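You operate a simulated robot arm through the tools that you are given. There is no shell and no other tool.

The job below is to be done with a simulated robot arm. You get a single attempt, and the scene is never put back.

TASK
Tip the blue scoop into the Root feed bin; brush up the spill.
Fine: close the bin; scoop and brush go back where they stood; the other scoops stay. Set down upright: scoop, brush. What is to be rubbed or washed off counts as gone when no trace of it is left.

Only the result counts: the job must be done as asked and must still hold three seconds after the hand-in. Knocking over, shifting, dropping, spilling or breaking anything else fails it.

THE ROBOT
A 7-joint arm with a three-finger gripper, fixed in place. Base frame: the origin is at the foot of the arm, x ahead of it, y to its left, z up; the work surface is at about z = 0.8. Lengths are in m, angles in rad, forces in N, time in s.
Its first joint turns from -2.897 to 2.897 rad. Payload 2.69 kg.
The tool frame sits at the grasp point between the pads (the TCP): z along the fingers, y along the line on which they close. The tips reach 0.029 m beyond it. Largest opening 0.12 m; the body of the gripper starts 0.078 m behind the TCP.
Orientation is that of the tool frame in the base frame, as [roll, pitch, yaw] about the fixed x, y, z axes, in that order (R = Rz(yaw) Ry(pitch) Rx(roll)). With the fingers straight down and closing along the base's y, the tool's x points along the base's -x, its y along +y and its z along -z.

THE INTERFACE
- The arm moves only by the tool move_arm. Its argument "deltas" is one flat list of numbers, 7 for each row, row after row: the shift along the tool's x, y, z in units of 25 mm (1.0 is 25 mm), then the turn, a rotation vector about the tool's x, y, z in units of 4 degrees (1.0 is 4 degrees), then the gripper command, from -1 (shut) to 1 (fully open), values between in proportion. In form: [x, y, z, ax, ay, az, hand, x, y, z, ax, ay, az, hand, ...]. A call has 1 to 20 rows; each row shifts and turns the commanded pose from where the row before left it, along the tool's axes as they then stand. A call with a number of a shift or a turn outside -1 to 1 is refused whole. Each row takes 0.2 s and may step no farther than 0.05 m and 0.15 rad from the row before; otherwise, or with a gripper value out of range, the whole call is refused. Where a pose cannot be reached the arm comes as near as it can. A force on the tool above 60 N (or 10 N above the force at the start of the call, whichever is more), or a blocked arm, ends the call early, and 0.2 s more pass. The fingers move at their own pace and stop on an object; they squeeze with about 25 N. The grip force told is the motor's: it shows also when the fingers shut on nothing. Time passes only in rows, and 0.2 s behind the last, so rows that do not move let the fingers close. It gives the time, the measured TCP pose, the force on the tool (base axes), the opening and the grip force at its end, in the units of the frame above (readings bear some noise), with the torque about the TCP (base axes, N m) and any sound that the robot's microphone picked up, and new pictures: "pictures" is both (left out), scene, wrist or none.
- Cameras (640 x 400 px; columns grow to the right, rows downward): "scene" is fixed at [0.0575, -0.4884, 1.4319]; the picture's right is [0.19, -0.98, 0.00], its down [-0.60, -0.12, -0.79] and it looks along [0.77, 0.15, -0.62] (base axes); focal length 214 px, centre (320, 200). "wrist" rides on the gripper at [0.063, 0, -0.104] in the tool frame; the picture's right is [0.00, 1.00, 0.00], its down [-0.83, 0.00, -0.56] and it looks along [-0.56, 0.00, 0.83] (tool axes); focal length 275 px, centre (320, 200). There is no depth. A picture from a camera that has moved, and an enlarged one, comes with that camera's place and axes in the base frame and with its lens. The place of the scene camera against the robot may be out by one fixed shift of up to 0.025 m in any direction.
- raise_lower(by): slides the trunk up (or, below 0, down) by that many m; the arm rides with it, the base frame stays. It gives what a move gives, with no picture.
- close_up(camera, box): a new picture of the part [left, top, right, bottom] of that camera's present view, enlarged. It takes no simulated time.
- close_job(): hands the job in; it is judged then, once.

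Places have to be worked out from the pictures, the camera data and where the tool is seen. Open the gripper and draw the arm clear of the work before you hand the job in, unless the task says otherwise.

The tools are called after ">>>" by a JSON object that holds its "api" and its "payload". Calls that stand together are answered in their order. move_arm: Moves the arm, as the interface text tells. Its arguments: {"type":"object","properties":{"deltas":{"type":"array","items":{"type":"number"}},"pictures":{"type":"string","enum":["both","scene","wrist","none"]}},"required":["deltas"]} The other tools are called the same way: raise_lower (by) slides the trunk up or down; close_up (camera, box) takes an enlarged picture of a part of a camera's view; close_job () hands the job in.

At the start:

```text
time_s: 0.0
ee_pos: [0.1141, -0.4583, 1.3933]
orientation: [3.14, 0.0, -3.141]
contact_force: [0.7, -0.6, 0.6]
moment: [0.01, 0.02, -0.03]
grip_width: 0.12
grasp_force: 0.1
trunk travel left (down, up): [-0.45, 0.136]
```

scene: 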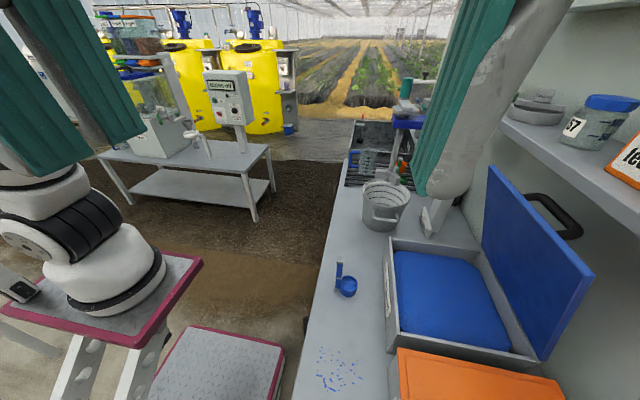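
wrist: 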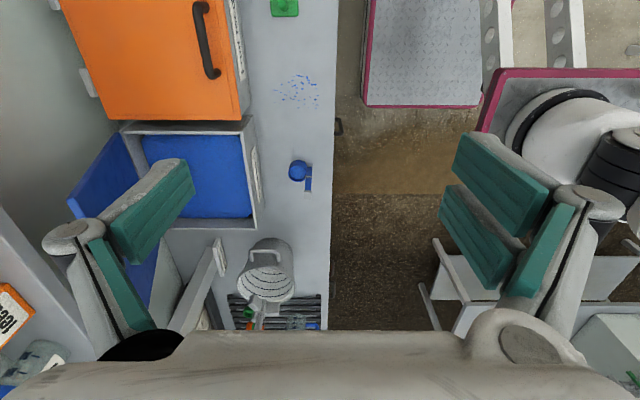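

I'll start by looking closely at the scene: a blue scoop, a spill of blue granules, an open bin with a blue lid and a closed orange one are visible. I take enlarged views to identify labels.

>>> {"api": "close_up", "payload": {"camera": "scene", "box": [300, 220, 460, 400]}}

>>> {"api": "close_up", "payload": {"camera": "scene", "box": [330, 80, 480, 240]}}

>>> {"api": "close_up", "payload": {"camera": "wrist", "box": [220, 0, 380, 120]}}

>>> {"api": "close_up", "payload": {"camera": "wrist", "box": [200, 120, 360, 340]}}

>>> {"api": "close_up", "payload": {"camera": "wrist", "box": [40, 0, 340, 230]}}

>>> {"api": "close_up", "payload": {"camera": "scene", "box": [360, 200, 640, 400]}}

```text
2.22 times, centred on (380, 310) of scene
camera zoom: at [0.0575, -0.4884, 1.4319], right [0.19, -0.98, 0.0], down [-0.6, -0.12, -0.79], along [0.77, 0.15, -0.62], focal length 477 px, centre (187, -44)
```

zoom: 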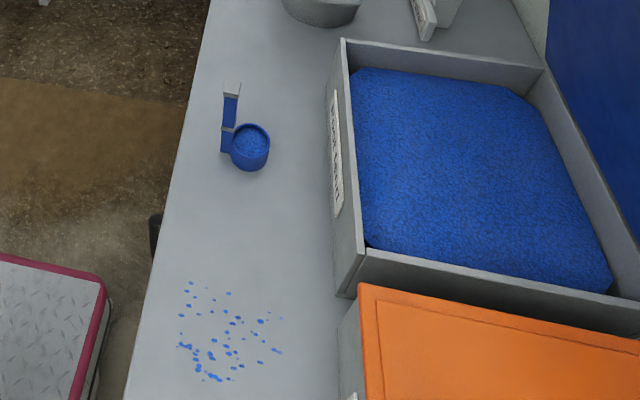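

```text
2.50 times, centred on (405, 160) of scene
camera zoom: at [0.0575, -0.4884, 1.4319], right [0.19, -0.98, 0.0], down [-0.6, -0.12, -0.79], along [0.77, 0.15, -0.62], focal length 536 px, centre (108, 300)
```

zoom: 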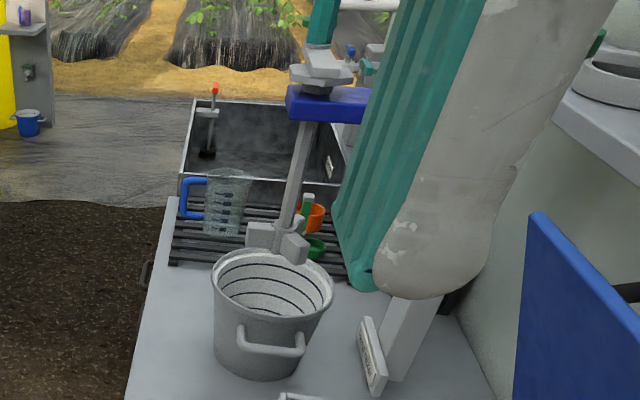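

```text
3.33 times, centred on (300, 60) of wrist
camera zoom: at [0.0508, -0.4586, 1.4975], right [0.0, 1.0, 0.0], down [0.83, 0.0, 0.56], along [0.56, 0.0, -0.83], focal length 918 px, centre (387, 667)
```

zoom: 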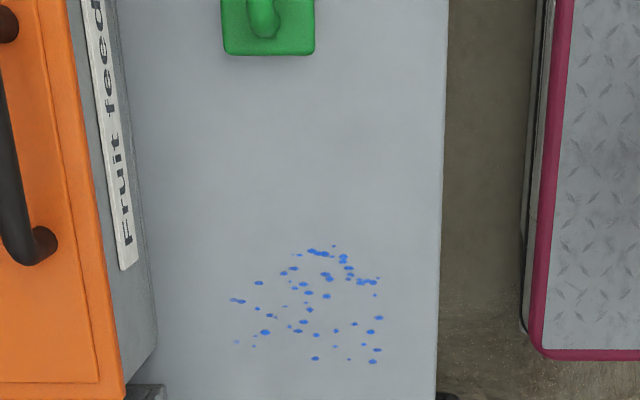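

```text
1.82 times, centred on (280, 230) of wrist
camera zoom: at [0.0508, -0.4586, 1.4975], right [0.0, 1.0, 0.0], down [0.83, 0.0, 0.56], along [0.56, 0.0, -0.83], focal length 500 px, centre (393, 146)
```

zoom: 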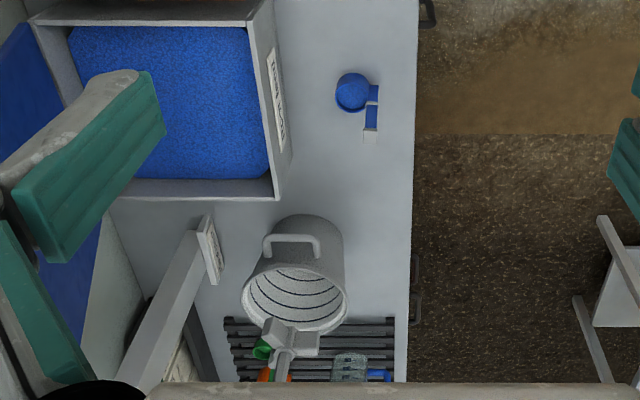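

```text
1.74 times, centred on (190, 115) of wrist
camera zoom: at [0.0508, -0.4586, 1.4975], right [0.0, 1.0, 0.0], down [0.83, 0.0, 0.56], along [0.56, 0.0, -0.83], focal length 479 px, centre (546, 348)
```

zoom: 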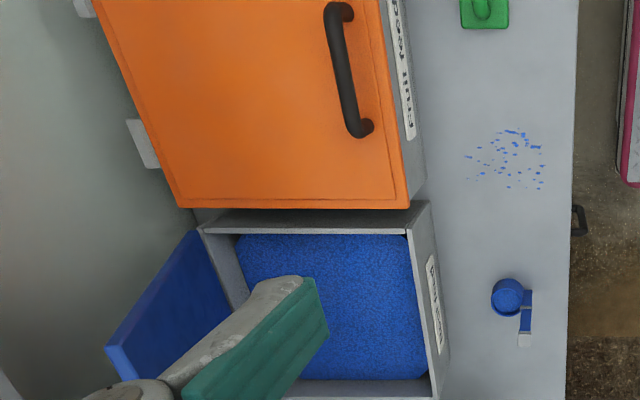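

```text
2.00 times, centred on (500, 300) of scene
camera zoom: at [0.0575, -0.4884, 1.4319], right [0.19, -0.98, 0.0], down [-0.6, -0.12, -0.79], along [0.77, 0.15, -0.62], focal length 429 px, centre (-40, 0)
```

zoom: 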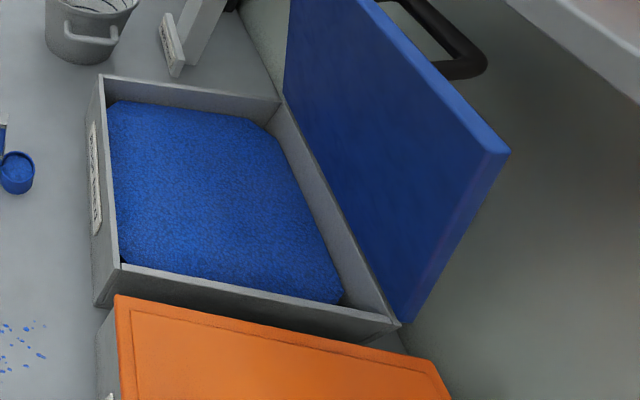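

The blue-lid bin's label needs reading, and the green item at the near edge of the wrist view may be the brush. I zoom in further on both.

>>> {"api": "close_up", "payload": {"camera": "wrist", "box": [235, 130, 275, 220]}}

>>> {"api": "close_up", "payload": {"camera": "scene", "box": [375, 255, 405, 325]}}

>>> {"api": "close_up", "payload": {"camera": "wrist", "box": [260, 0, 320, 40]}}

>>> {"api": "close_up", "payload": {"camera": "wrist", "box": [270, 140, 330, 200]}}

>>> {"api": "close_up", "payload": {"camera": "wrist", "box": [200, 230, 330, 335]}}

>>> {"api": "close_up", "payload": {"camera": "scene", "box": [335, 90, 445, 190]}}

```text
4.44 times, centred on (255, 175) of wrist
camera zoom: at [0.0508, -0.4586, 1.4975], right [0.0, 1.0, 0.0], down [0.83, 0.0, 0.56], along [0.56, 0.0, -0.83], focal length 1224 px, centre (609, 311)
```

zoom: 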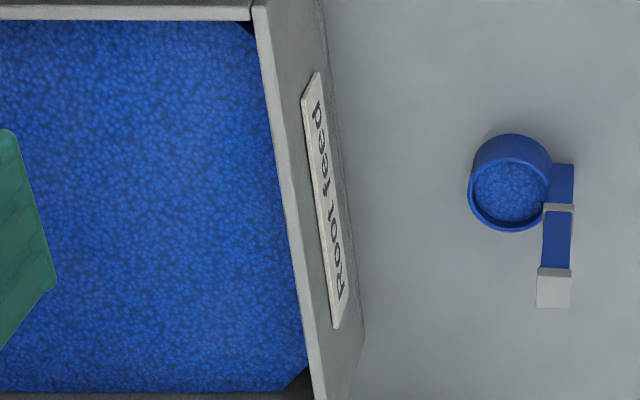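

```text
5.71 times, centred on (390, 290) of scene
camera zoom: at [0.0575, -0.4884, 1.4319], right [0.19, -0.98, 0.0], down [-0.6, -0.12, -0.79], along [0.77, 0.15, -0.62], focal length 1226 px, centre (-80, -314)
```

zoom: 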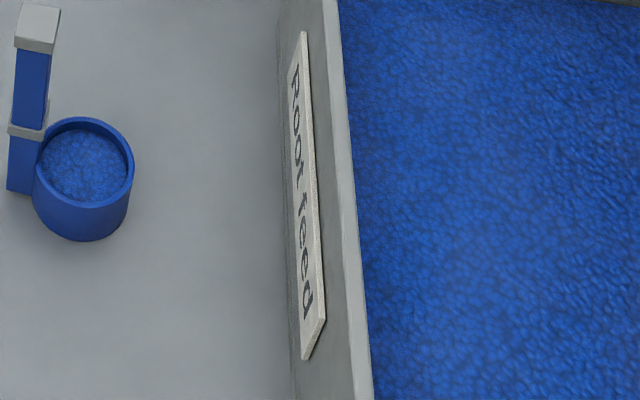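

```text
10.00 times, centred on (290, 20) of wrist
camera zoom: at [0.0508, -0.4586, 1.4975], right [0.0, 1.0, 0.0], down [0.83, 0.0, 0.56], along [0.56, 0.0, -0.83], focal length 2753 px, centre (620, 2000)
```

zoom: 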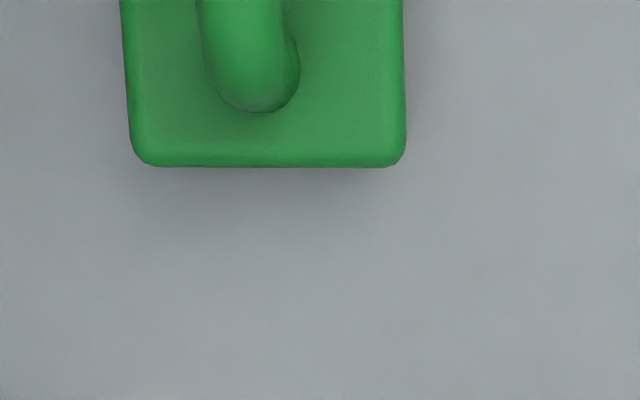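

```text
6.67 times, centred on (300, 170) of wrist
camera zoom: at [0.0508, -0.4586, 1.4975], right [0.0, 1.0, 0.0], down [0.83, 0.0, 0.56], along [0.56, 0.0, -0.83], focal length 1835 px, centre (453, 400)
```

zoom: 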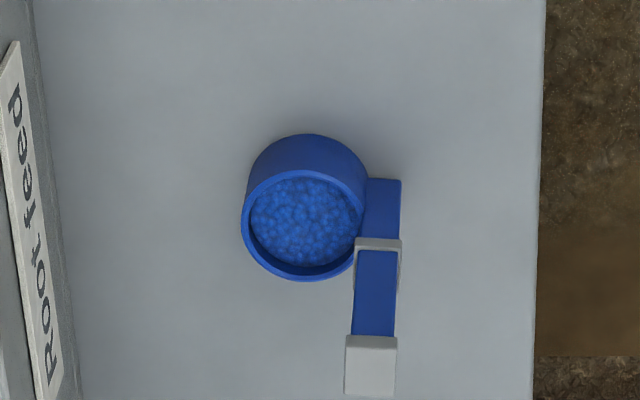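

```text
3.81 times, centred on (265, 282) of wrist
camera zoom: at [0.0508, -0.4586, 1.4975], right [0.0, 1.0, 0.0], down [0.83, 0.0, 0.56], along [0.56, 0.0, -0.83], focal length 1049 px, centre (530, -114)
```

zoom: 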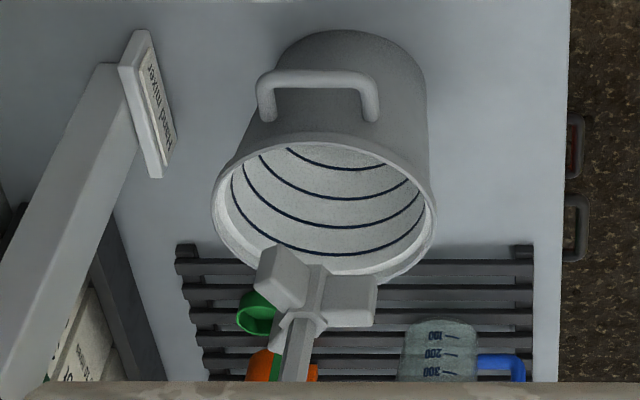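

```text
4.00 times, centred on (390, 140) of scene
camera zoom: at [0.0575, -0.4884, 1.4319], right [0.19, -0.98, 0.0], down [-0.6, -0.12, -0.79], along [0.77, 0.15, -0.62], focal length 858 px, centre (40, 440)
```

zoom: 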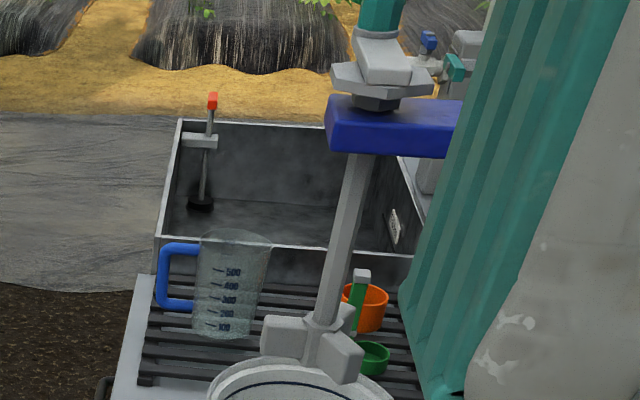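

The blue-lidded bin reads "Root feed" and holds blue feed; the blue dipper (handle seems vertical, near x 0.41, y −0.49) is full; the green item looks like the brush. I tilt the wrist so its camera looks straight down to see the brush and spill better.

>>> {"api": "move_arm", "payload": {"deltas": [0, 0, 0, 0, 1, 0, 1, 0, 0, 0, 0, 1, 0, 1, 0, 0, 0, 0, 1, 0, 1, 0, 0, 0, 0, 1, 0, 1, 0, 0, 0, 0, 1, 0, 1, 0, 0, 0, 0, 1, 0, 1, 0, 0, 0, 0, 1, 0, 1, 0, 0, 0, 0, 1, 0, 1, 0, 0, 0, 0, 1, 0, 1], "pictures": "both"}}

```text
time_s: 2.0
ee_pos: [0.1137, -0.4584, 1.3944]
orientation: [-3.141, -0.63, 3.142]
contact_force: [-0.5, 0.3, -0.9]
moment: [0.03, -0.02, 0.02]
grip_width: 0.1201
grasp_force: 0.1
trunk travel left (down, up): [-0.45, 0.136]
camera wrist: at [0.1241, -0.4587, 1.515], right [0.0, 1.0, 0.0], down [1.0, 0.0, -0.04], along [-0.04, 0.0, -1.0], focal length 275 px, centre (320, 200)
```

scene: 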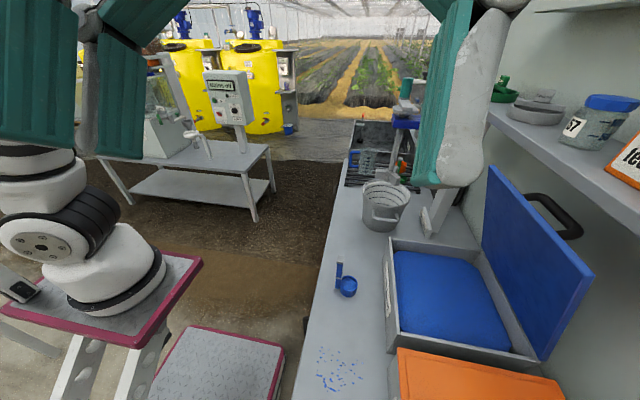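
wrist: 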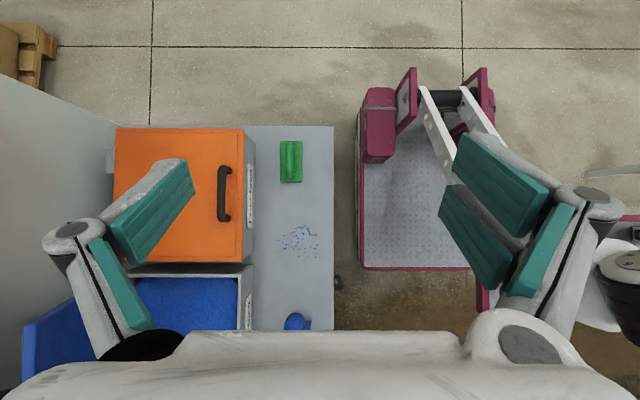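

The brush is a green block with a raised bar handle running along x, at about (0.00, −0.53); the spill spans about x 0.16–0.26, y −0.58…−0.46. I zoom in for detail.

>>> {"api": "close_up", "payload": {"camera": "wrist", "box": [250, 125, 340, 195]}}

>>> {"api": "close_up", "payload": {"camera": "wrist", "box": [260, 210, 340, 270]}}

>>> {"api": "close_up", "payload": {"camera": "wrist", "box": [0, 110, 340, 350]}}

>>> {"api": "close_up", "payload": {"camera": "scene", "box": [380, 150, 640, 380]}}

```text
5.71 times, centred on (295, 160) of wrist
camera zoom: at [0.1241, -0.4587, 1.515], right [0.0, 1.0, 0.0], down [1.0, 0.0, -0.04], along [-0.04, 0.0, -1.0], focal length 1573 px, centre (463, 429)
```

zoom: 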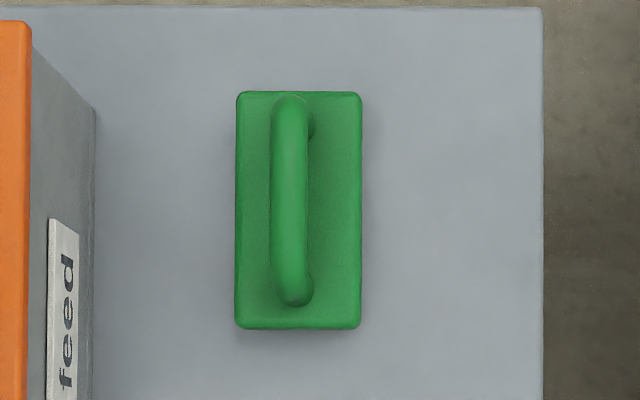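

```text
6.67 times, centred on (300, 240) of wrist
camera zoom: at [0.1241, -0.4587, 1.515], right [0.0, 1.0, 0.0], down [1.0, 0.0, -0.04], along [-0.04, 0.0, -1.0], focal length 1835 px, centre (453, -67)
```

zoom: 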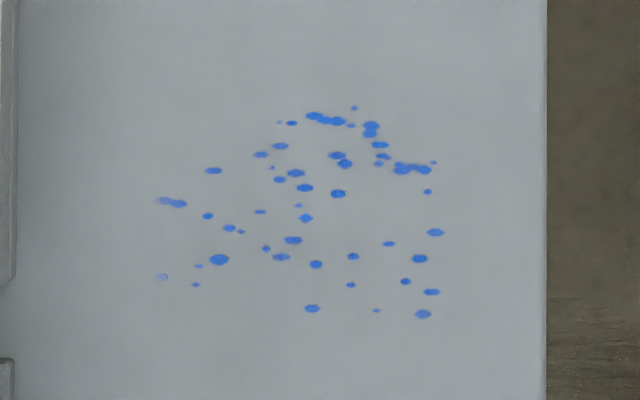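

```text
1.67 times, centred on (170, 230) of wrist
camera zoom: at [0.1241, -0.4587, 1.515], right [0.0, 1.0, 0.0], down [1.0, 0.0, -0.04], along [-0.04, 0.0, -1.0], focal length 459 px, centre (570, 150)
```

zoom: 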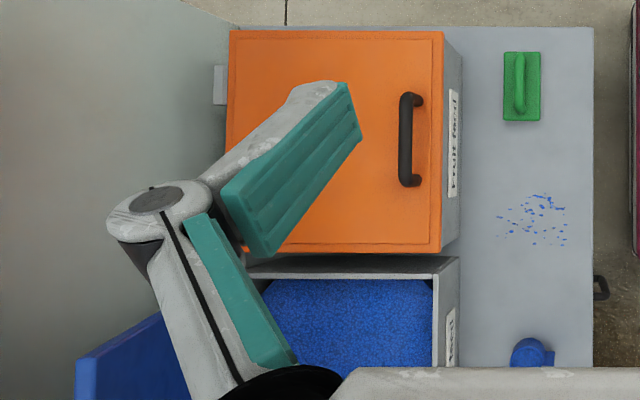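

```text
1.74 times, centred on (510, 265) of scene
camera zoom: at [0.0575, -0.4884, 1.4319], right [0.19, -0.98, 0.0], down [-0.6, -0.12, -0.79], along [0.77, 0.15, -0.62], focal length 373 px, centre (-10, 87)
```

zoom: 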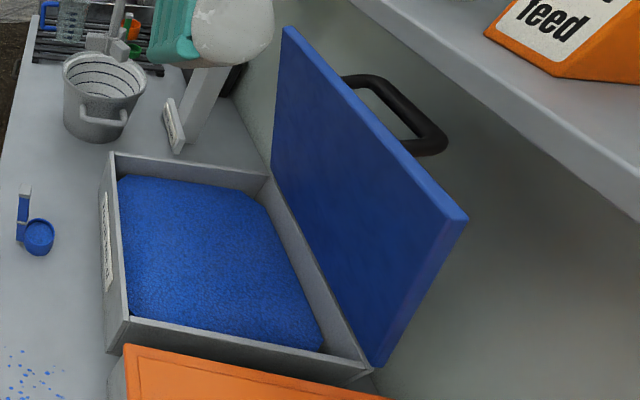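

I have a decent map: bin rim ≈ z 0.93, x 0.25–0.54, y −0.63…−0.89; the lid leans forward about 70° open, its top edge near y −0.79, z 1.2. I straighten the tool and shift forward in x to get a view past the fingers of scoop and lid.

>>> {"api": "move_arm", "payload": {"deltas": [0, 0, 0, 0, -1, 0, 1, 0, 0, 0, 0, -1, 0, 1, 0, 0, 0, 0, -1, 0, 1, 0, 0, 0, 0, -1, 0, 1, 0, 0, 0, 0, -1, 0, 1, 0, 0, 0, 0, -1, 0, 1, 0, 0, 0, 0, -1, 0, 1, 0, 0, 0, 0, -1, 0, 1, 0, 0, 0, 0, -1, 0, 1, -1, 0, 0, 0, 0, 0, 1, -1, 0, 0, 0, 0, 0, 1, -1, 0, 0, 0, 0, 0, 1, -1, 0, 0, 0, 0, 0, 1, -1, 0, 0, 0, 0, 0, 1, -1, 0, 0, 0, 0, 0, 1, -1, 0, 0, 0, 0, 0, 1, -1, 0, 0, 0, 0, 0, 1], "pictures": "both"}}

```text
time_s: 5.6
ee_pos: [0.315, -0.458, 1.3934]
orientation: [-3.141, 0.001, 3.141]
contact_force: [-0.1, -0.4, -0.1]
moment: [-0.02, -0.05, -0.02]
grip_width: 0.1202
grasp_force: 0.1
trunk travel left (down, up): [-0.45, 0.136]
camera wrist: at [0.2516, -0.4593, 1.4975], right [0.0, 1.0, 0.0], down [0.83, 0.0, 0.56], along [0.56, 0.0, -0.83], focal length 275 px, centre (320, 200)
```

scene: 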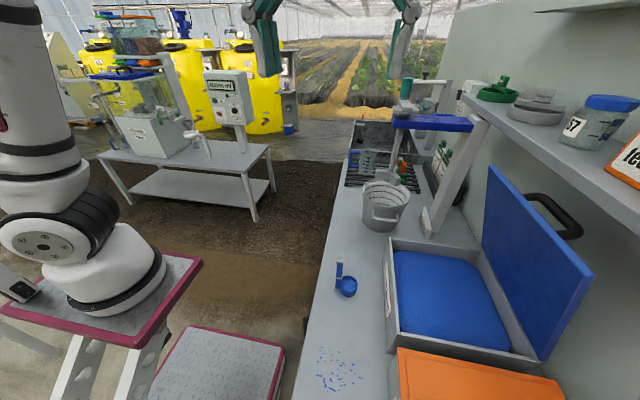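
wrist: 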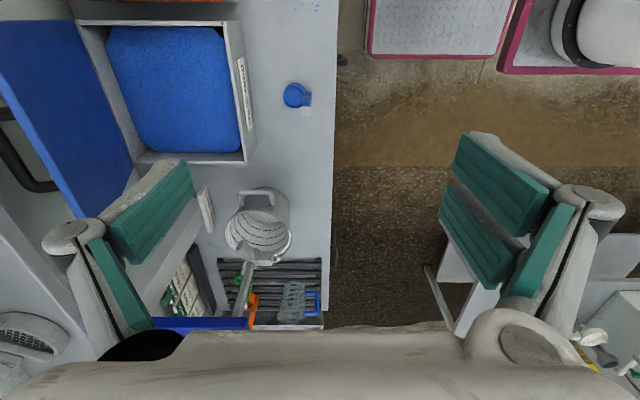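

The picture is clear now: a shelf overhangs behind the lid (front edge about y −0.86, z 1.25), so the lid must be closed with care. I turn the tool to point along −y (camera on top) to look at the lid and shelf, and to test this orientation for grasping the scoop.

>>> {"api": "move_arm", "payload": {"deltas": [0, 0, 0, 1, 1, -1, 1, 0, 0, 0, 1, 1, -1, 1, 0, 0, 0, 1, 1, -1, 1, 0, 0, 0, 1, 1, -1, 1, 0, 0, 0, 1, 1, -1, 1, 0, 0, 0, 1, 1, -1, 1, 0, 0, 0, 1, 1, -1, 1, 0, 0, 0, 1, 1, -1, 1, 0, 0, 0, 1, 1, -1, 1, 0, 0, 0, 1, 1, -1, 1, 0, 0, 0, 1, 1, -1, 1, 0, 0, 0, 1, 1, -1, 1, 0, 0, 0, 1, 1, -1, 1, 0, 0, 0, 1, 1, -1, 1, 0, 0, 0, 1, 1, -1, 1, 0, 0, 0, 1, 1, -1, 1, 0, 0, 0, 1, 1, -1, 1, 0, 0, 0, 0.32, 0.32, -0.32, 1], "pictures": "both"}}

```text
time_s: 9.4
ee_pos: [0.3208, -0.4613, 1.3842]
orientation: [2.222, -1.544, -0.644]
contact_force: [0.3, 0.3, -0.1]
moment: [0.01, 0.0, -0.01]
grip_width: 0.1202
grasp_force: 0.1
trunk travel left (down, up): [-0.45, 0.136]
camera wrist: at [0.3229, -0.3583, 1.4483], right [-1.0, -0.01, 0.03], down [-0.02, 0.57, -0.82], along [-0.01, -0.82, -0.57], focal length 275 px, centre (320, 200)
```

scene: 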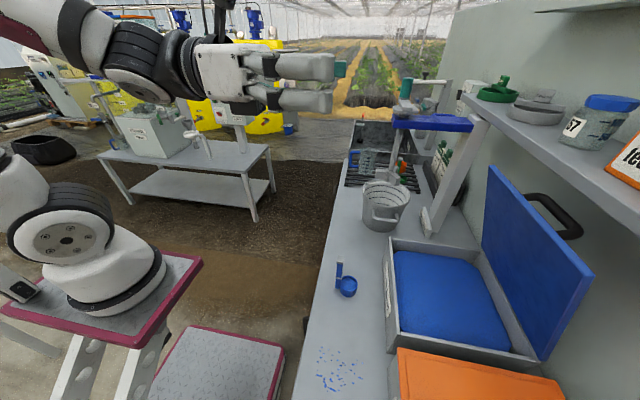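
wrist: 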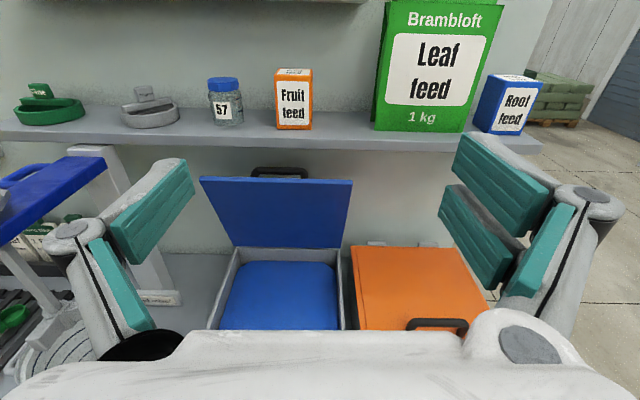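

The view shows the whole layout: shelf bottom ≈ z 1.235 with front edge y ≈ −0.87, lid x 0.26–0.54, lid handle at x ≈ 0.40 behind the top edge. Now I lower the horizontal tool in front of the scoop, staying well clear (TCP about 0.41, −0.40, 1.10).

>>> {"api": "move_arm", "payload": {"deltas": [-0.967, -0.313, -0.2, 0, 0, 0, 1, -0.967, -0.313, -0.2, 0, 0, 0, 1, -0.967, -0.313, -0.2, 0, 0, 0, 1, -0.967, -0.313, -0.2, 0, 0, 0, 1, -0.967, -0.313, -0.2, 0, 0, 0, 1, -0.967, -0.313, -0.2, 0, 0, 0, 1, -0.967, -0.313, -0.2, 0, 0, 0, 1, -0.967, -0.313, -0.2, 0, 0, 0, 1, -0.967, -0.313, -0.2, 0, 0, 0, 1, -0.967, -0.313, -0.2, 0, 0, 0, 1, -0.967, -0.313, -0.2, 0, 0, 0, 1, -0.967, -0.313, -0.2, 0, 0, 0, 1], "pictures": "both"}}

```text
time_s: 12.0
ee_pos: [0.4375, -0.4466, 1.1303]
orientation: [-0.367, -1.57, 1.933]
contact_force: [1.0, 0.5, 0.0]
moment: [0.03, 0.0, 0.02]
grip_width: 0.1198
grasp_force: 0.1
out of reach, approached as far as the arm can: row 3, 4, 5, 6, 7, 8, 9
trunk travel left (down, up): [-0.45, 0.136]
camera wrist: at [0.4372, -0.3422, 1.1924], right [-1.0, 0.0, 0.0], down [0.0, 0.56, -0.83], along [0.0, -0.83, -0.56], focal length 275 px, centre (320, 200)
```

scene: 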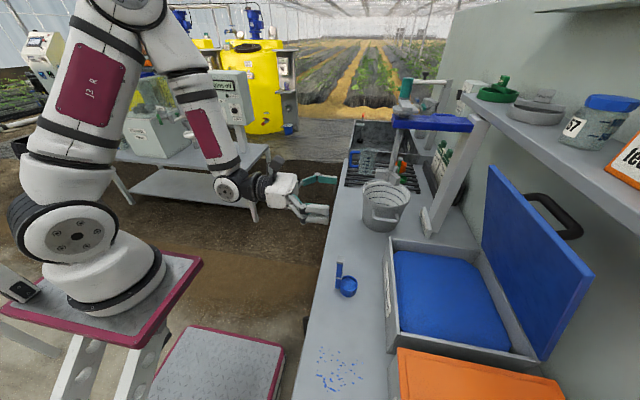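
wrist: 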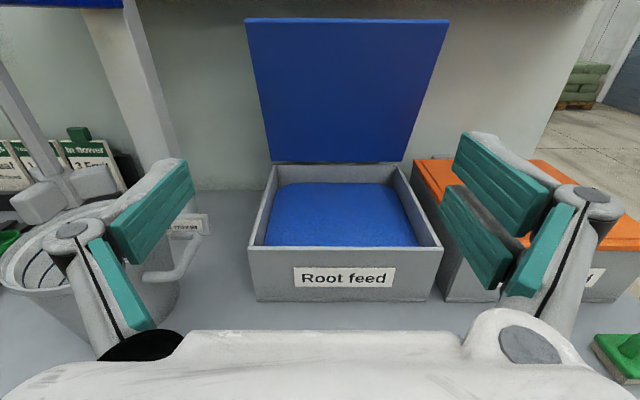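

The arm stopped at (0.4375, −0.4466, 1.130) with the tool level, the bin label "Root feed" confirmed. I check for the scoop handle near the palm edge and get refined scene views of scoop and bin.

>>> {"api": "close_up", "payload": {"camera": "wrist", "box": [280, 270, 400, 345]}}

>>> {"api": "close_up", "payload": {"camera": "wrist", "box": [230, 150, 460, 310]}}

>>> {"api": "close_up", "payload": {"camera": "scene", "box": [300, 240, 400, 310]}}

>>> {"api": "close_up", "payload": {"camera": "scene", "box": [250, 150, 350, 230]}}

```text
5.33 times, centred on (340, 308) of wrist
camera zoom: at [0.4372, -0.3422, 1.1924], right [-1.0, 0.0, 0.0], down [0.0, 0.56, -0.83], along [0.0, -0.83, -0.56], focal length 1468 px, centre (213, -373)
```

zoom: 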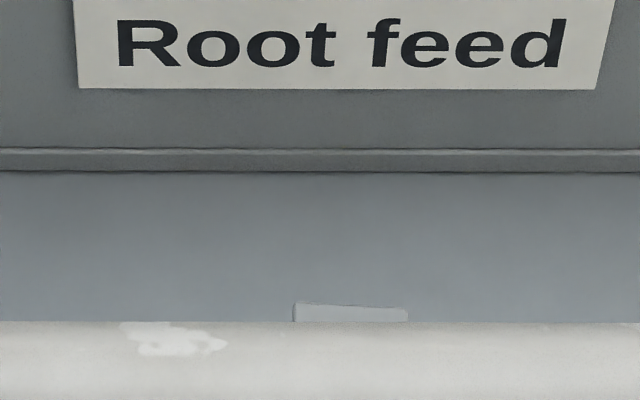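

```text
2.50 times, centred on (345, 230) of wrist
camera zoom: at [0.4372, -0.3422, 1.1924], right [-1.0, 0.0, 0.0], down [0.0, 0.56, -0.83], along [0.0, -0.83, -0.56], focal length 688 px, centre (258, 125)
```

zoom: 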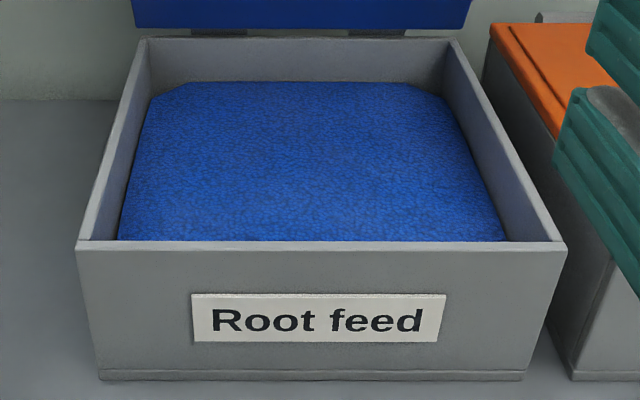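

```text
5.71 times, centred on (350, 275) of scene
camera zoom: at [0.0575, -0.4884, 1.4319], right [0.19, -0.98, 0.0], down [-0.6, -0.12, -0.79], along [0.77, 0.15, -0.62], focal length 1226 px, centre (149, -229)
```

zoom: 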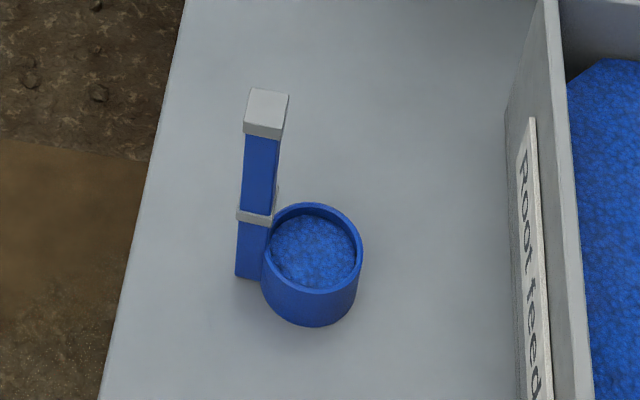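

```text
5.00 times, centred on (300, 190) of scene
camera zoom: at [0.0575, -0.4884, 1.4319], right [0.19, -0.98, 0.0], down [-0.6, -0.12, -0.79], along [0.77, 0.15, -0.62], focal length 1072 px, centre (420, 250)
```

zoom: 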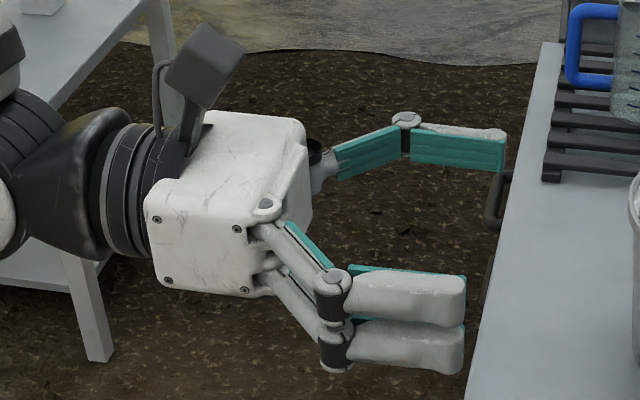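

The scoop handle's grey cap shows just ahead of the palm; combining views I put the handle at x ≈ 0.4135, y ≈ −0.487, top z ≈ 0.94. I descend partway with fingers open, straddling its line, to check how the commanded pose responds.

>>> {"api": "move_arm", "payload": {"deltas": [-1, 0.24, 0, 0, 0, 0, 1, -1, 0.24, 0, 0, 0, 0, 1, -1, 0.24, 0, 0, 0, 0, 1, -1, 0.24, 0, 0, 0, 0, 1], "pictures": "both"}}

```text
time_s: 13.0
ee_pos: [0.4107, -0.4454, 1.0292]
orientation: [-1.533, -1.569, 3.104]
contact_force: [0.1, -0.1, 0.9]
moment: [0.01, 0.03, -0.01]
grip_width: 0.1198
grasp_force: 0.0
trunk travel left (down, up): [-0.45, 0.136]
camera wrist: at [0.4102, -0.3418, 1.0908], right [-1.0, 0.0, 0.0], down [0.0, 0.56, -0.83], along [0.0, -0.83, -0.56], focal length 275 px, centre (320, 200)
```

scene: 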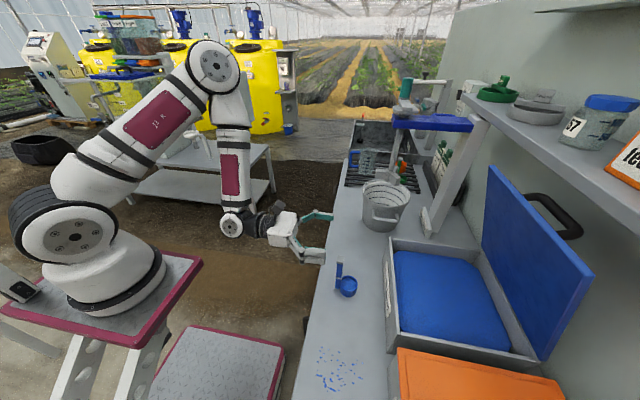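
wrist: 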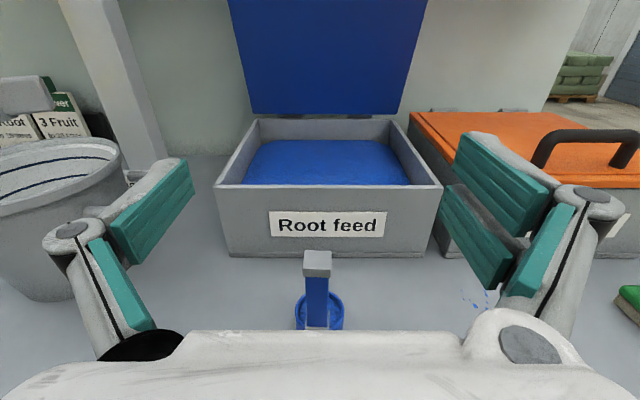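

Now the scoop handle is in view almost centred between the fingers. I zoom in to fix its position exactly.

>>> {"api": "close_up", "payload": {"camera": "wrist", "box": [270, 235, 370, 335]}}

>>> {"api": "close_up", "payload": {"camera": "scene", "box": [250, 190, 390, 310]}}

```text
4.00 times, centred on (320, 285) of wrist
camera zoom: at [0.4102, -0.3418, 1.0908], right [-1.0, 0.0, 0.0], down [0.0, 0.56, -0.83], along [0.0, -0.83, -0.56], focal length 1101 px, centre (320, -140)
```

zoom: 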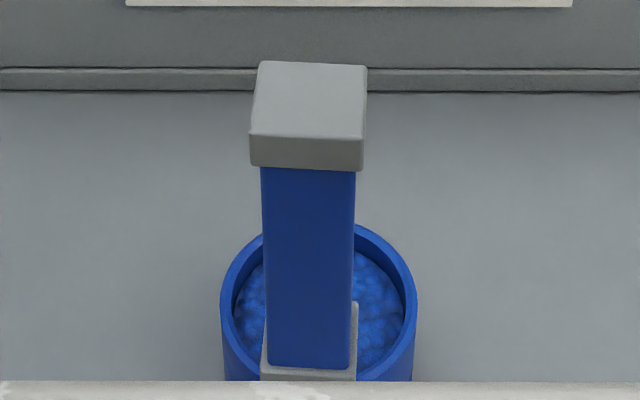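

```text
3.33 times, centred on (320, 250) of scene
camera zoom: at [0.0575, -0.4884, 1.4319], right [0.19, -0.98, 0.0], down [-0.6, -0.12, -0.79], along [0.77, 0.15, -0.62], focal length 715 px, centre (320, 33)
```

zoom: 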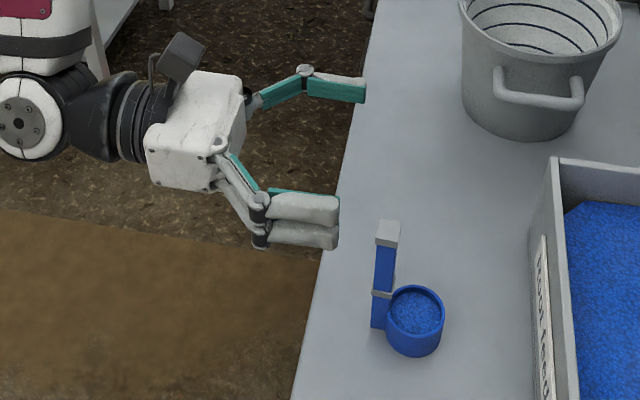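

Cap centre is at (0.412, −0.486), top z ≈ 0.94; the blue grip section runs about z 0.86–0.92. I lower to z ≈ 0.888 with the fingers open, then slide forward around the handle.

>>> {"api": "move_arm", "payload": {"deltas": [-0.94, -0.01, 0, 0, 0, 0, 1, -0.94, -0.01, 0, 0, 0, 0, 1, -0.94, -0.01, 0, 0, 0, 0, 1, -0.94, -0.01, 0, 0, 0, 0, 1, -0.94, -0.01, 0, 0, 0, 0, 1, -0.94, 0, 0, 0, 0, 0, 1], "pictures": "both"}}

```text
time_s: 14.4
ee_pos: [0.414, -0.4472, 0.8894]
orientation: [1.98, -1.57, -0.408]
contact_force: [-0.2, 0.2, -0.1]
moment: [-0.01, -0.01, 0.01]
grip_width: 0.1201
grasp_force: 0.0
trunk travel left (down, up): [-0.45, 0.136]
camera wrist: at [0.4128, -0.3427, 0.9515], right [-1.0, 0.0, 0.0], down [0.0, 0.56, -0.83], along [0.0, -0.83, -0.56], focal length 275 px, centre (320, 200)
```

scene: 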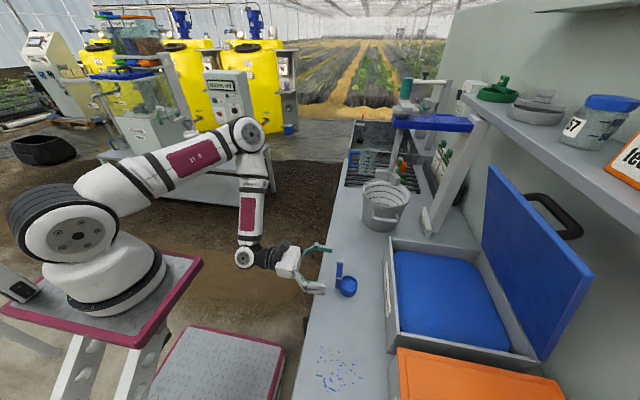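
wrist: 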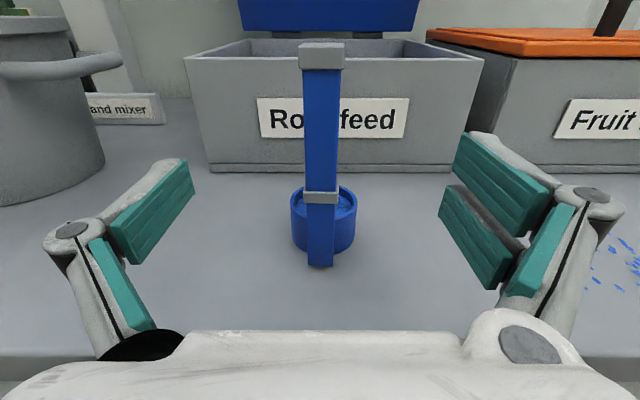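

The handle is centred between the fingers, with the band at z ≈ 0.863 and the cap from z ≈ 0.93. I raise slightly to z ≈ 0.898, slide forward 0.04 and close on the handle.

>>> {"api": "move_arm", "payload": {"deltas": [0.18, 0, 0.8, 0, 0, 0, 1, 0.18, 0, 0.8, 0, 0, 0, 1, 0, 0, 0, 0, 0, 0, 1], "pictures": "wrist"}}

>>> {"api": "move_arm", "payload": {"deltas": [0, 0, 0, 0, 0, 0, -1, 0, 0, 0, 0, 0, 0, -1, 0, 0, 0, 0, 0, 0, -1, 0, 0, 0, 0, 0, 0, -1], "pictures": "both"}}

```text
time_s: 15.2
ee_pos: [0.4133, -0.4888, 0.8981]
orientation: [1.029, -1.57, 0.543]
contact_force: [0.4, -0.6, 0.1]
moment: [-0.01, 0.0, -0.01]
grip_width: 0.12
grasp_force: 0.1
trunk travel left (down, up): [-0.45, 0.136]
camera wrist: at [0.4136, -0.3834, 0.9604], right [-1.0, 0.0, 0.0], down [0.0, 0.56, -0.83], along [0.0, -0.83, -0.56], focal length 275 px, centre (320, 200)
```

wrist: 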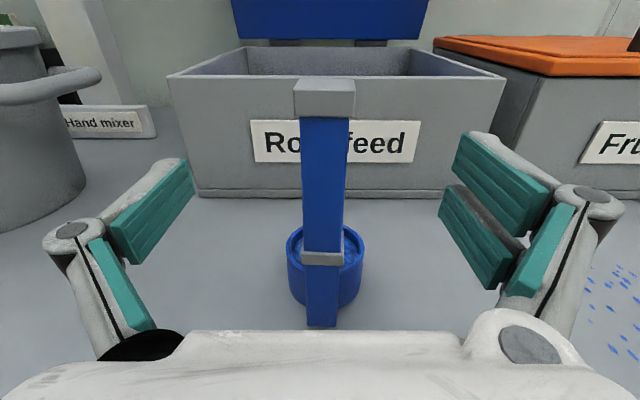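

```text
time_s: 16.2
ee_pos: [0.4142, -0.4872, 0.8984]
orientation: [-0.416, -1.57, 1.986]
contact_force: [0.8, 0.4, 1.2]
moment: [0.0, -0.02, -0.02]
grip_width: 0.0164
grasp_force: 24.6
trunk travel left (down, up): [-0.45, 0.136]
camera wrist: at [0.4136, -0.3833, 0.9604], right [-1.0, 0.0, 0.0], down [0.0, 0.56, -0.83], along [0.0, -0.83, -0.56], focal length 275 px, centre (320, 200)
```

scene: 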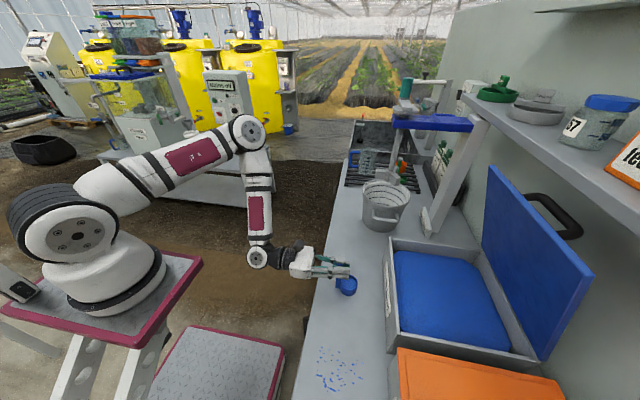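
wrist: 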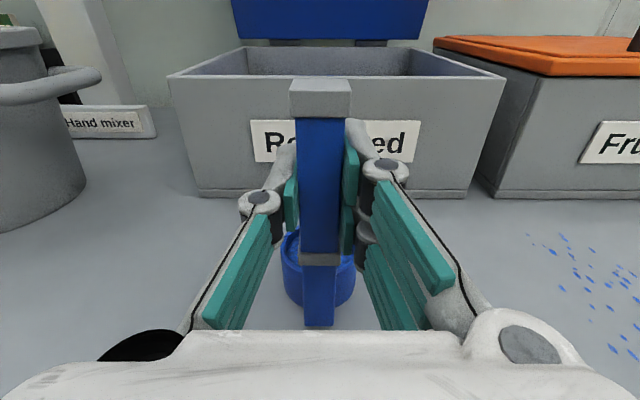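

Gripped firmly (width 0.0164 m, 24.6 N); the handle stood at about x 0.4115, y −0.487. I lift the scoop straight up, level, to z ≈ 1.10.

>>> {"api": "move_arm", "payload": {"deltas": [0.3, 0, 0, 0, 0, 0, -1, 0.6, 0, 0, 0, 0, 0, -1, 0.8, 0, 0, 0, 0, 0, -1, 0.8, 0, 0, 0, 0, 0, -1, 0.8, 0, 0, 0, 0, 0, -1, 0.8, 0, 0, 0, 0, 0, -1, 0.8, 0, 0, 0, 0, 0, -1, 0.8, 0, 0, 0, 0, 0, -1, 0.8, 0, 0, 0, 0, 0, -1, 0.8, 0, 0, 0, 0, 0, -1, 0.5, 0, 0, 0, 0, 0, -1, 0.3, 0, 0, 0, 0, 0, -1], "pictures": "both"}}

```text
time_s: 18.8
ee_pos: [0.4137, -0.4872, 1.101]
orientation: [2.245, -1.57, -0.674]
contact_force: [1.3, 0.7, -0.9]
moment: [-0.01, 0.02, -0.02]
grip_width: 0.0161
grasp_force: 24.6
trunk travel left (down, up): [-0.45, 0.136]
camera wrist: at [0.4133, -0.3813, 1.1627], right [-1.0, 0.0, 0.01], down [0.0, 0.56, -0.83], along [0.0, -0.83, -0.56], focal length 275 px, centre (320, 200)
```

scene: 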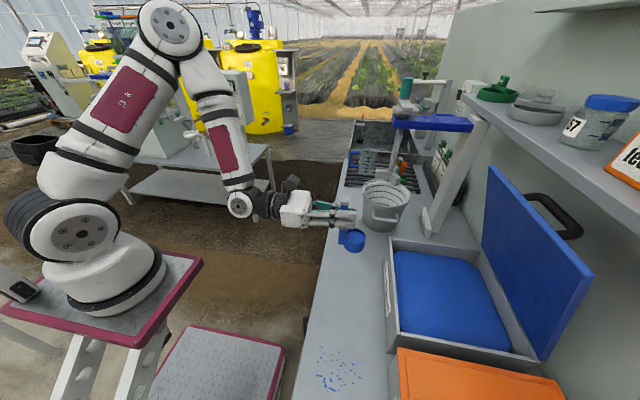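
wrist: 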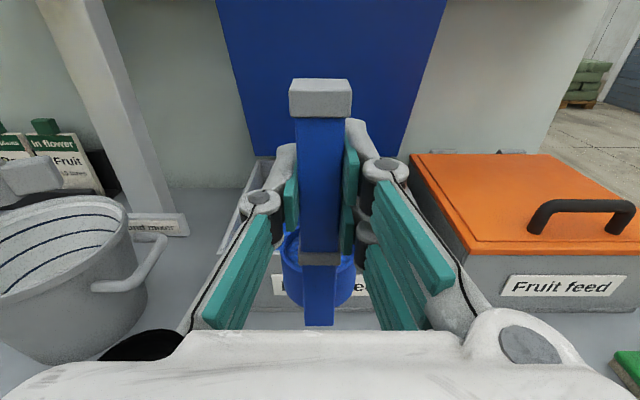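

The scoop is up and level. I carry it over the front half of the Root feed bin (TCP to about x 0.34, y −0.70), passing above the rim.

>>> {"api": "move_arm", "payload": {"deltas": [0, 0.14, 0.4, 0, 0, 0, -1, 0, 0.28, 0.8, 0, 0, 0, -1, 0, 0.31, 0.9, 0, 0, 0, -1, 0, 0.31, 0.9, 0, 0, 0, -1, 0, 0.31, 0.9, 0, 0, 0, -1, 0, 0.31, 0.9, 0, 0, 0, -1, 0, 0.31, 0.9, 0, 0, 0, -1, 0, 0.31, 0.9, 0, 0, 0, -1, 0, 0.31, 0.9, 0, 0, 0, -1, 0, 0.21, 0.6, 0, 0, 0, -1, 0, 0.14, 0.4, 0, 0, 0, -1], "pictures": "both"}}

```text
time_s: 21.2
ee_pos: [0.3407, -0.6985, 1.1009]
orientation: [-0.236, -1.568, 1.806]
contact_force: [-0.4, -0.1, -0.3]
moment: [0.05, -0.01, 0.03]
grip_width: 0.0162
grasp_force: 24.5
trunk travel left (down, up): [-0.45, 0.136]
camera wrist: at [0.3403, -0.5954, 1.1627], right [-1.0, 0.0, 0.0], down [0.0, 0.55, -0.83], along [0.0, -0.83, -0.55], focal length 275 px, centre (320, 200)
```

scene: 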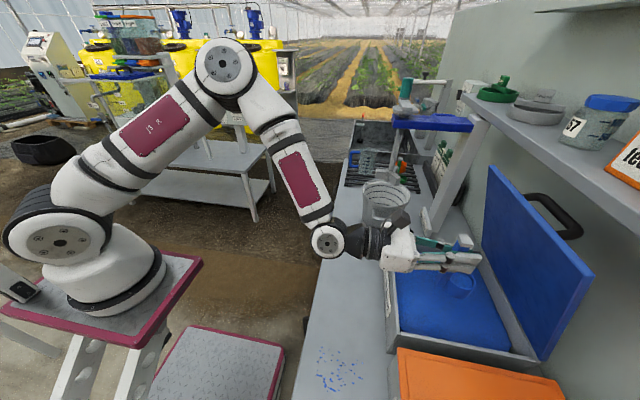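
wrist: 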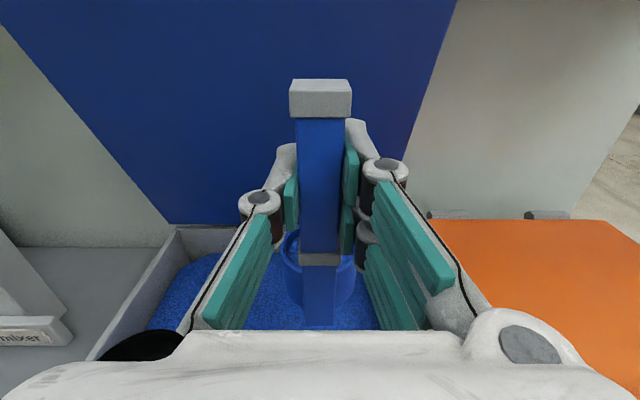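

The scoop is over the feed, clear of the lid and walls. I lower it to z ≈ 1.03 and start tilting about the finger axis, checking after ~44° that the bowl swings the way I expect.

>>> {"api": "move_arm", "payload": {"deltas": [-0.4, 0, 0, 0, 0, 0, -1, -0.8, 0, 0, 0, 0, 0, -1, -0.8, 0, 0, 0, 0, 0, -1, -0.5, 0, 0, 0, 0, 0, -1, -0.3, 0, 0, 0, 0, 0, -1, 0, 0, 0, 0, 0, 1, -1, 0, 0, 0, 0, 0, 1, -1, 0, 0, 0, 0, 0, 1, -1, 0, 0, 0, 0, 0, 1, -1, 0, 0, 0, 0, 0, 1, -1, 0, 0, 0, 0, 0, 1, -1, 0, 0, 0, 0, 0, 1, -1, 0, 0, 0, 0, 0, 1, -1, 0, 0, 0, 0, 0, 1, -1, 0, 0, 0, 0, 0, 1, -1, 0, 0, 0, 0, 0, 1, -1], "pictures": "both"}}

```text
time_s: 24.6
ee_pos: [0.3401, -0.6992, 1.0307]
orientation: [-1.57, -0.801, 3.139]
contact_force: [-0.7, -0.4, -1.2]
moment: [0.03, 0.05, 0.0]
grip_width: 0.0164
grasp_force: 24.6
trunk travel left (down, up): [-0.45, 0.136]
camera wrist: at [0.2958, -0.5946, 1.0759], right [-0.72, 0.0, -0.69], down [0.58, 0.56, -0.6], along [0.38, -0.83, -0.4], focal length 275 px, centre (320, 200)
```

scene: 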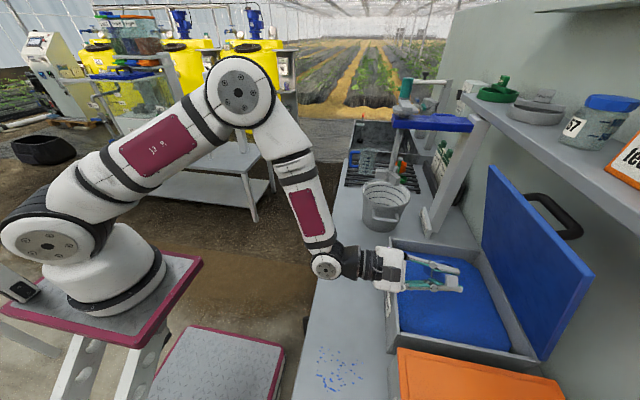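
wrist: 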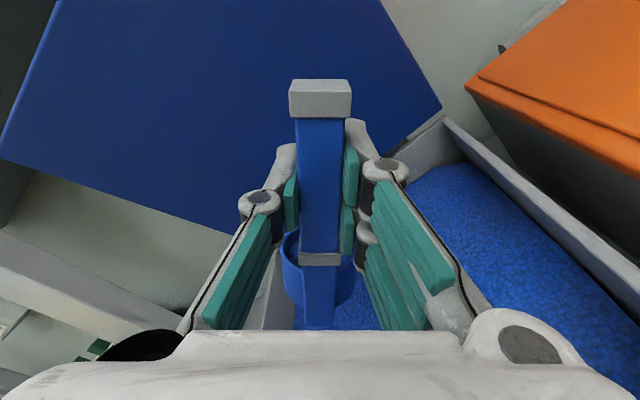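

The tilt goes as planned with the bowl swinging toward +x over the feed. I continue tilting to about 124°.

>>> {"api": "move_arm", "payload": {"deltas": [0, 0, 0, 0, 0, 1, -1, 0, 0, 0, 0, 0, 1, -1, 0, 0, 0, 0, 0, 1, -1, 0, 0, 0, 0, 0, 1, -1, 0, 0, 0, 0, 0, 1, -1, 0, 0, 0, 0, 0, 1, -1, 0, 0, 0, 0, 0, 1, -1, 0, 0, 0, 0, 0, 1, -1, 0, 0, 0, 0, 0, 1, -1, 0, 0, 0, 0, 0, 1, -1, 0, 0, 0, 0, 0, 1, -1, 0, 0, 0, 0, 0, 1, -1, 0, 0, 0, 0, 0, 1, -1, 0, 0, 0, 0, 0, 1, -1, 0, 0, 0, 0, 0, 1, -1, 0, 0, 0, 0, 0, 1, -1, 0, 0, 0, 0, 0, 1, -1, 0, 0, 0, 0, 0, 1, -1, 0, 0, 0, 0, 0, 1, -1, 0, 0, 0, 0, 0, 1, -1], "pictures": "both"}}

```text
time_s: 28.8
ee_pos: [0.3388, -0.6988, 1.0308]
orientation: [-1.572, 0.596, 3.141]
contact_force: [0.1, -0.5, -1.3]
moment: [0.04, 0.03, 0.01]
grip_width: 0.0162
grasp_force: 24.9
trunk travel left (down, up): [-0.45, 0.136]
camera wrist: at [0.2875, -0.5944, 0.995], right [0.56, 0.0, -0.83], down [0.69, 0.56, 0.46], along [0.46, -0.83, 0.31], focal length 275 px, centre (320, 200)
```

scene: 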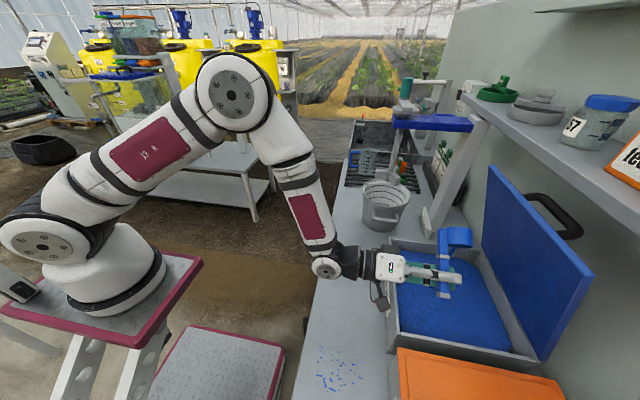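
wrist: 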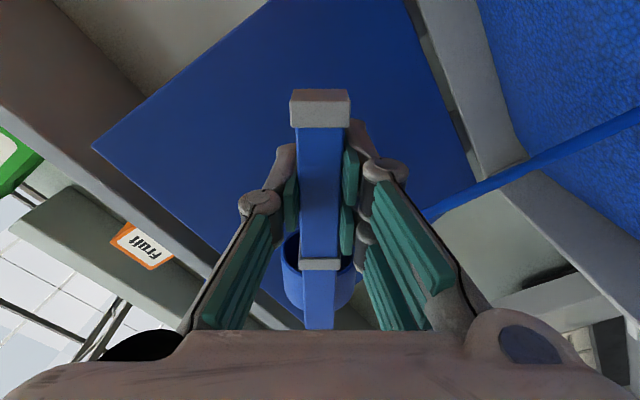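

A blue stream is visible falling from the bowl into the bin – it is pouring. I tilt a little further (to ~148°) and hold so it empties completely.

>>> {"api": "move_arm", "payload": {"deltas": [0, 0, 0, 0, 0, 1, -1, 0, 0, 0, 0, 0, 1, -1, 0, 0, 0, 0, 0, 1, -1, 0, 0, 0, 0, 0, 1, -1, 0, 0, 0, 0, 0, 1, -1, 0, 0, 0, 0, 0, 1, -1, 0, 0, 0, 0, 0, 0, -1, 0, 0, 0, 0, 0, 0, -1, 0, 0, 0, 0, 0, 0, -1, 0, 0, 0, 0, 0, 0, -1, 0, 0, 0, 0, 0, 0, -1, 0, 0, 0, 0, 0, 0, -1, 0, 0, 0, 0, 0, 0, -1, 0, 0, 0, 0, 0, 0, -1, 0, 0, 0, 0, 0, 0, -1, 0, 0, 0, 0, 0, 0, -1], "pictures": "both"}}

```text
time_s: 32.2
ee_pos: [0.3396, -0.699, 1.0308]
orientation: [-1.57, 1.014, 3.141]
contact_force: [0.1, -0.2, 0.1]
moment: [0.05, 0.03, 0.0]
grip_width: 0.0165
grasp_force: 25.0
trunk travel left (down, up): [-0.45, 0.136]
camera wrist: at [0.3057, -0.5944, 0.9768], right [0.85, 0.0, -0.53], down [0.44, 0.56, 0.7], along [0.3, -0.83, 0.47], focal length 275 px, centre (320, 200)
```

scene: 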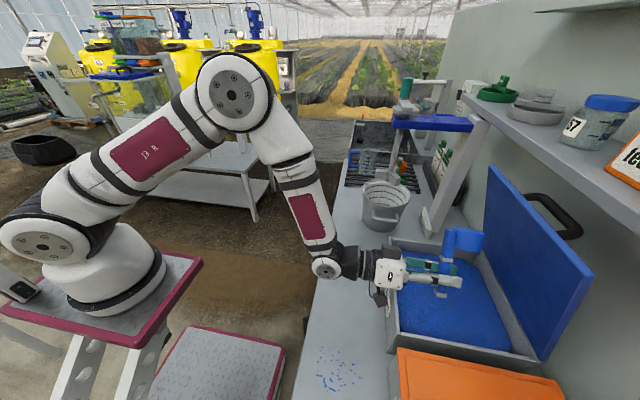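
wrist: 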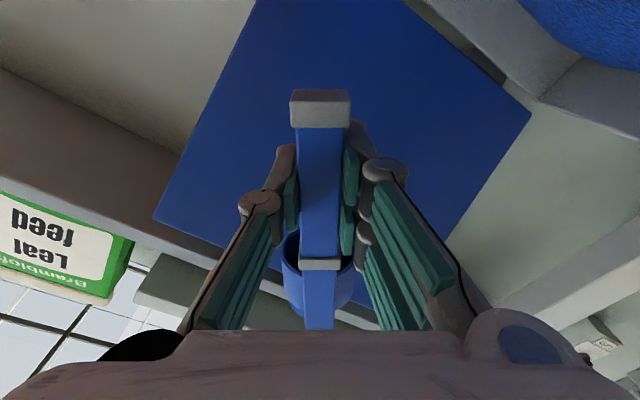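

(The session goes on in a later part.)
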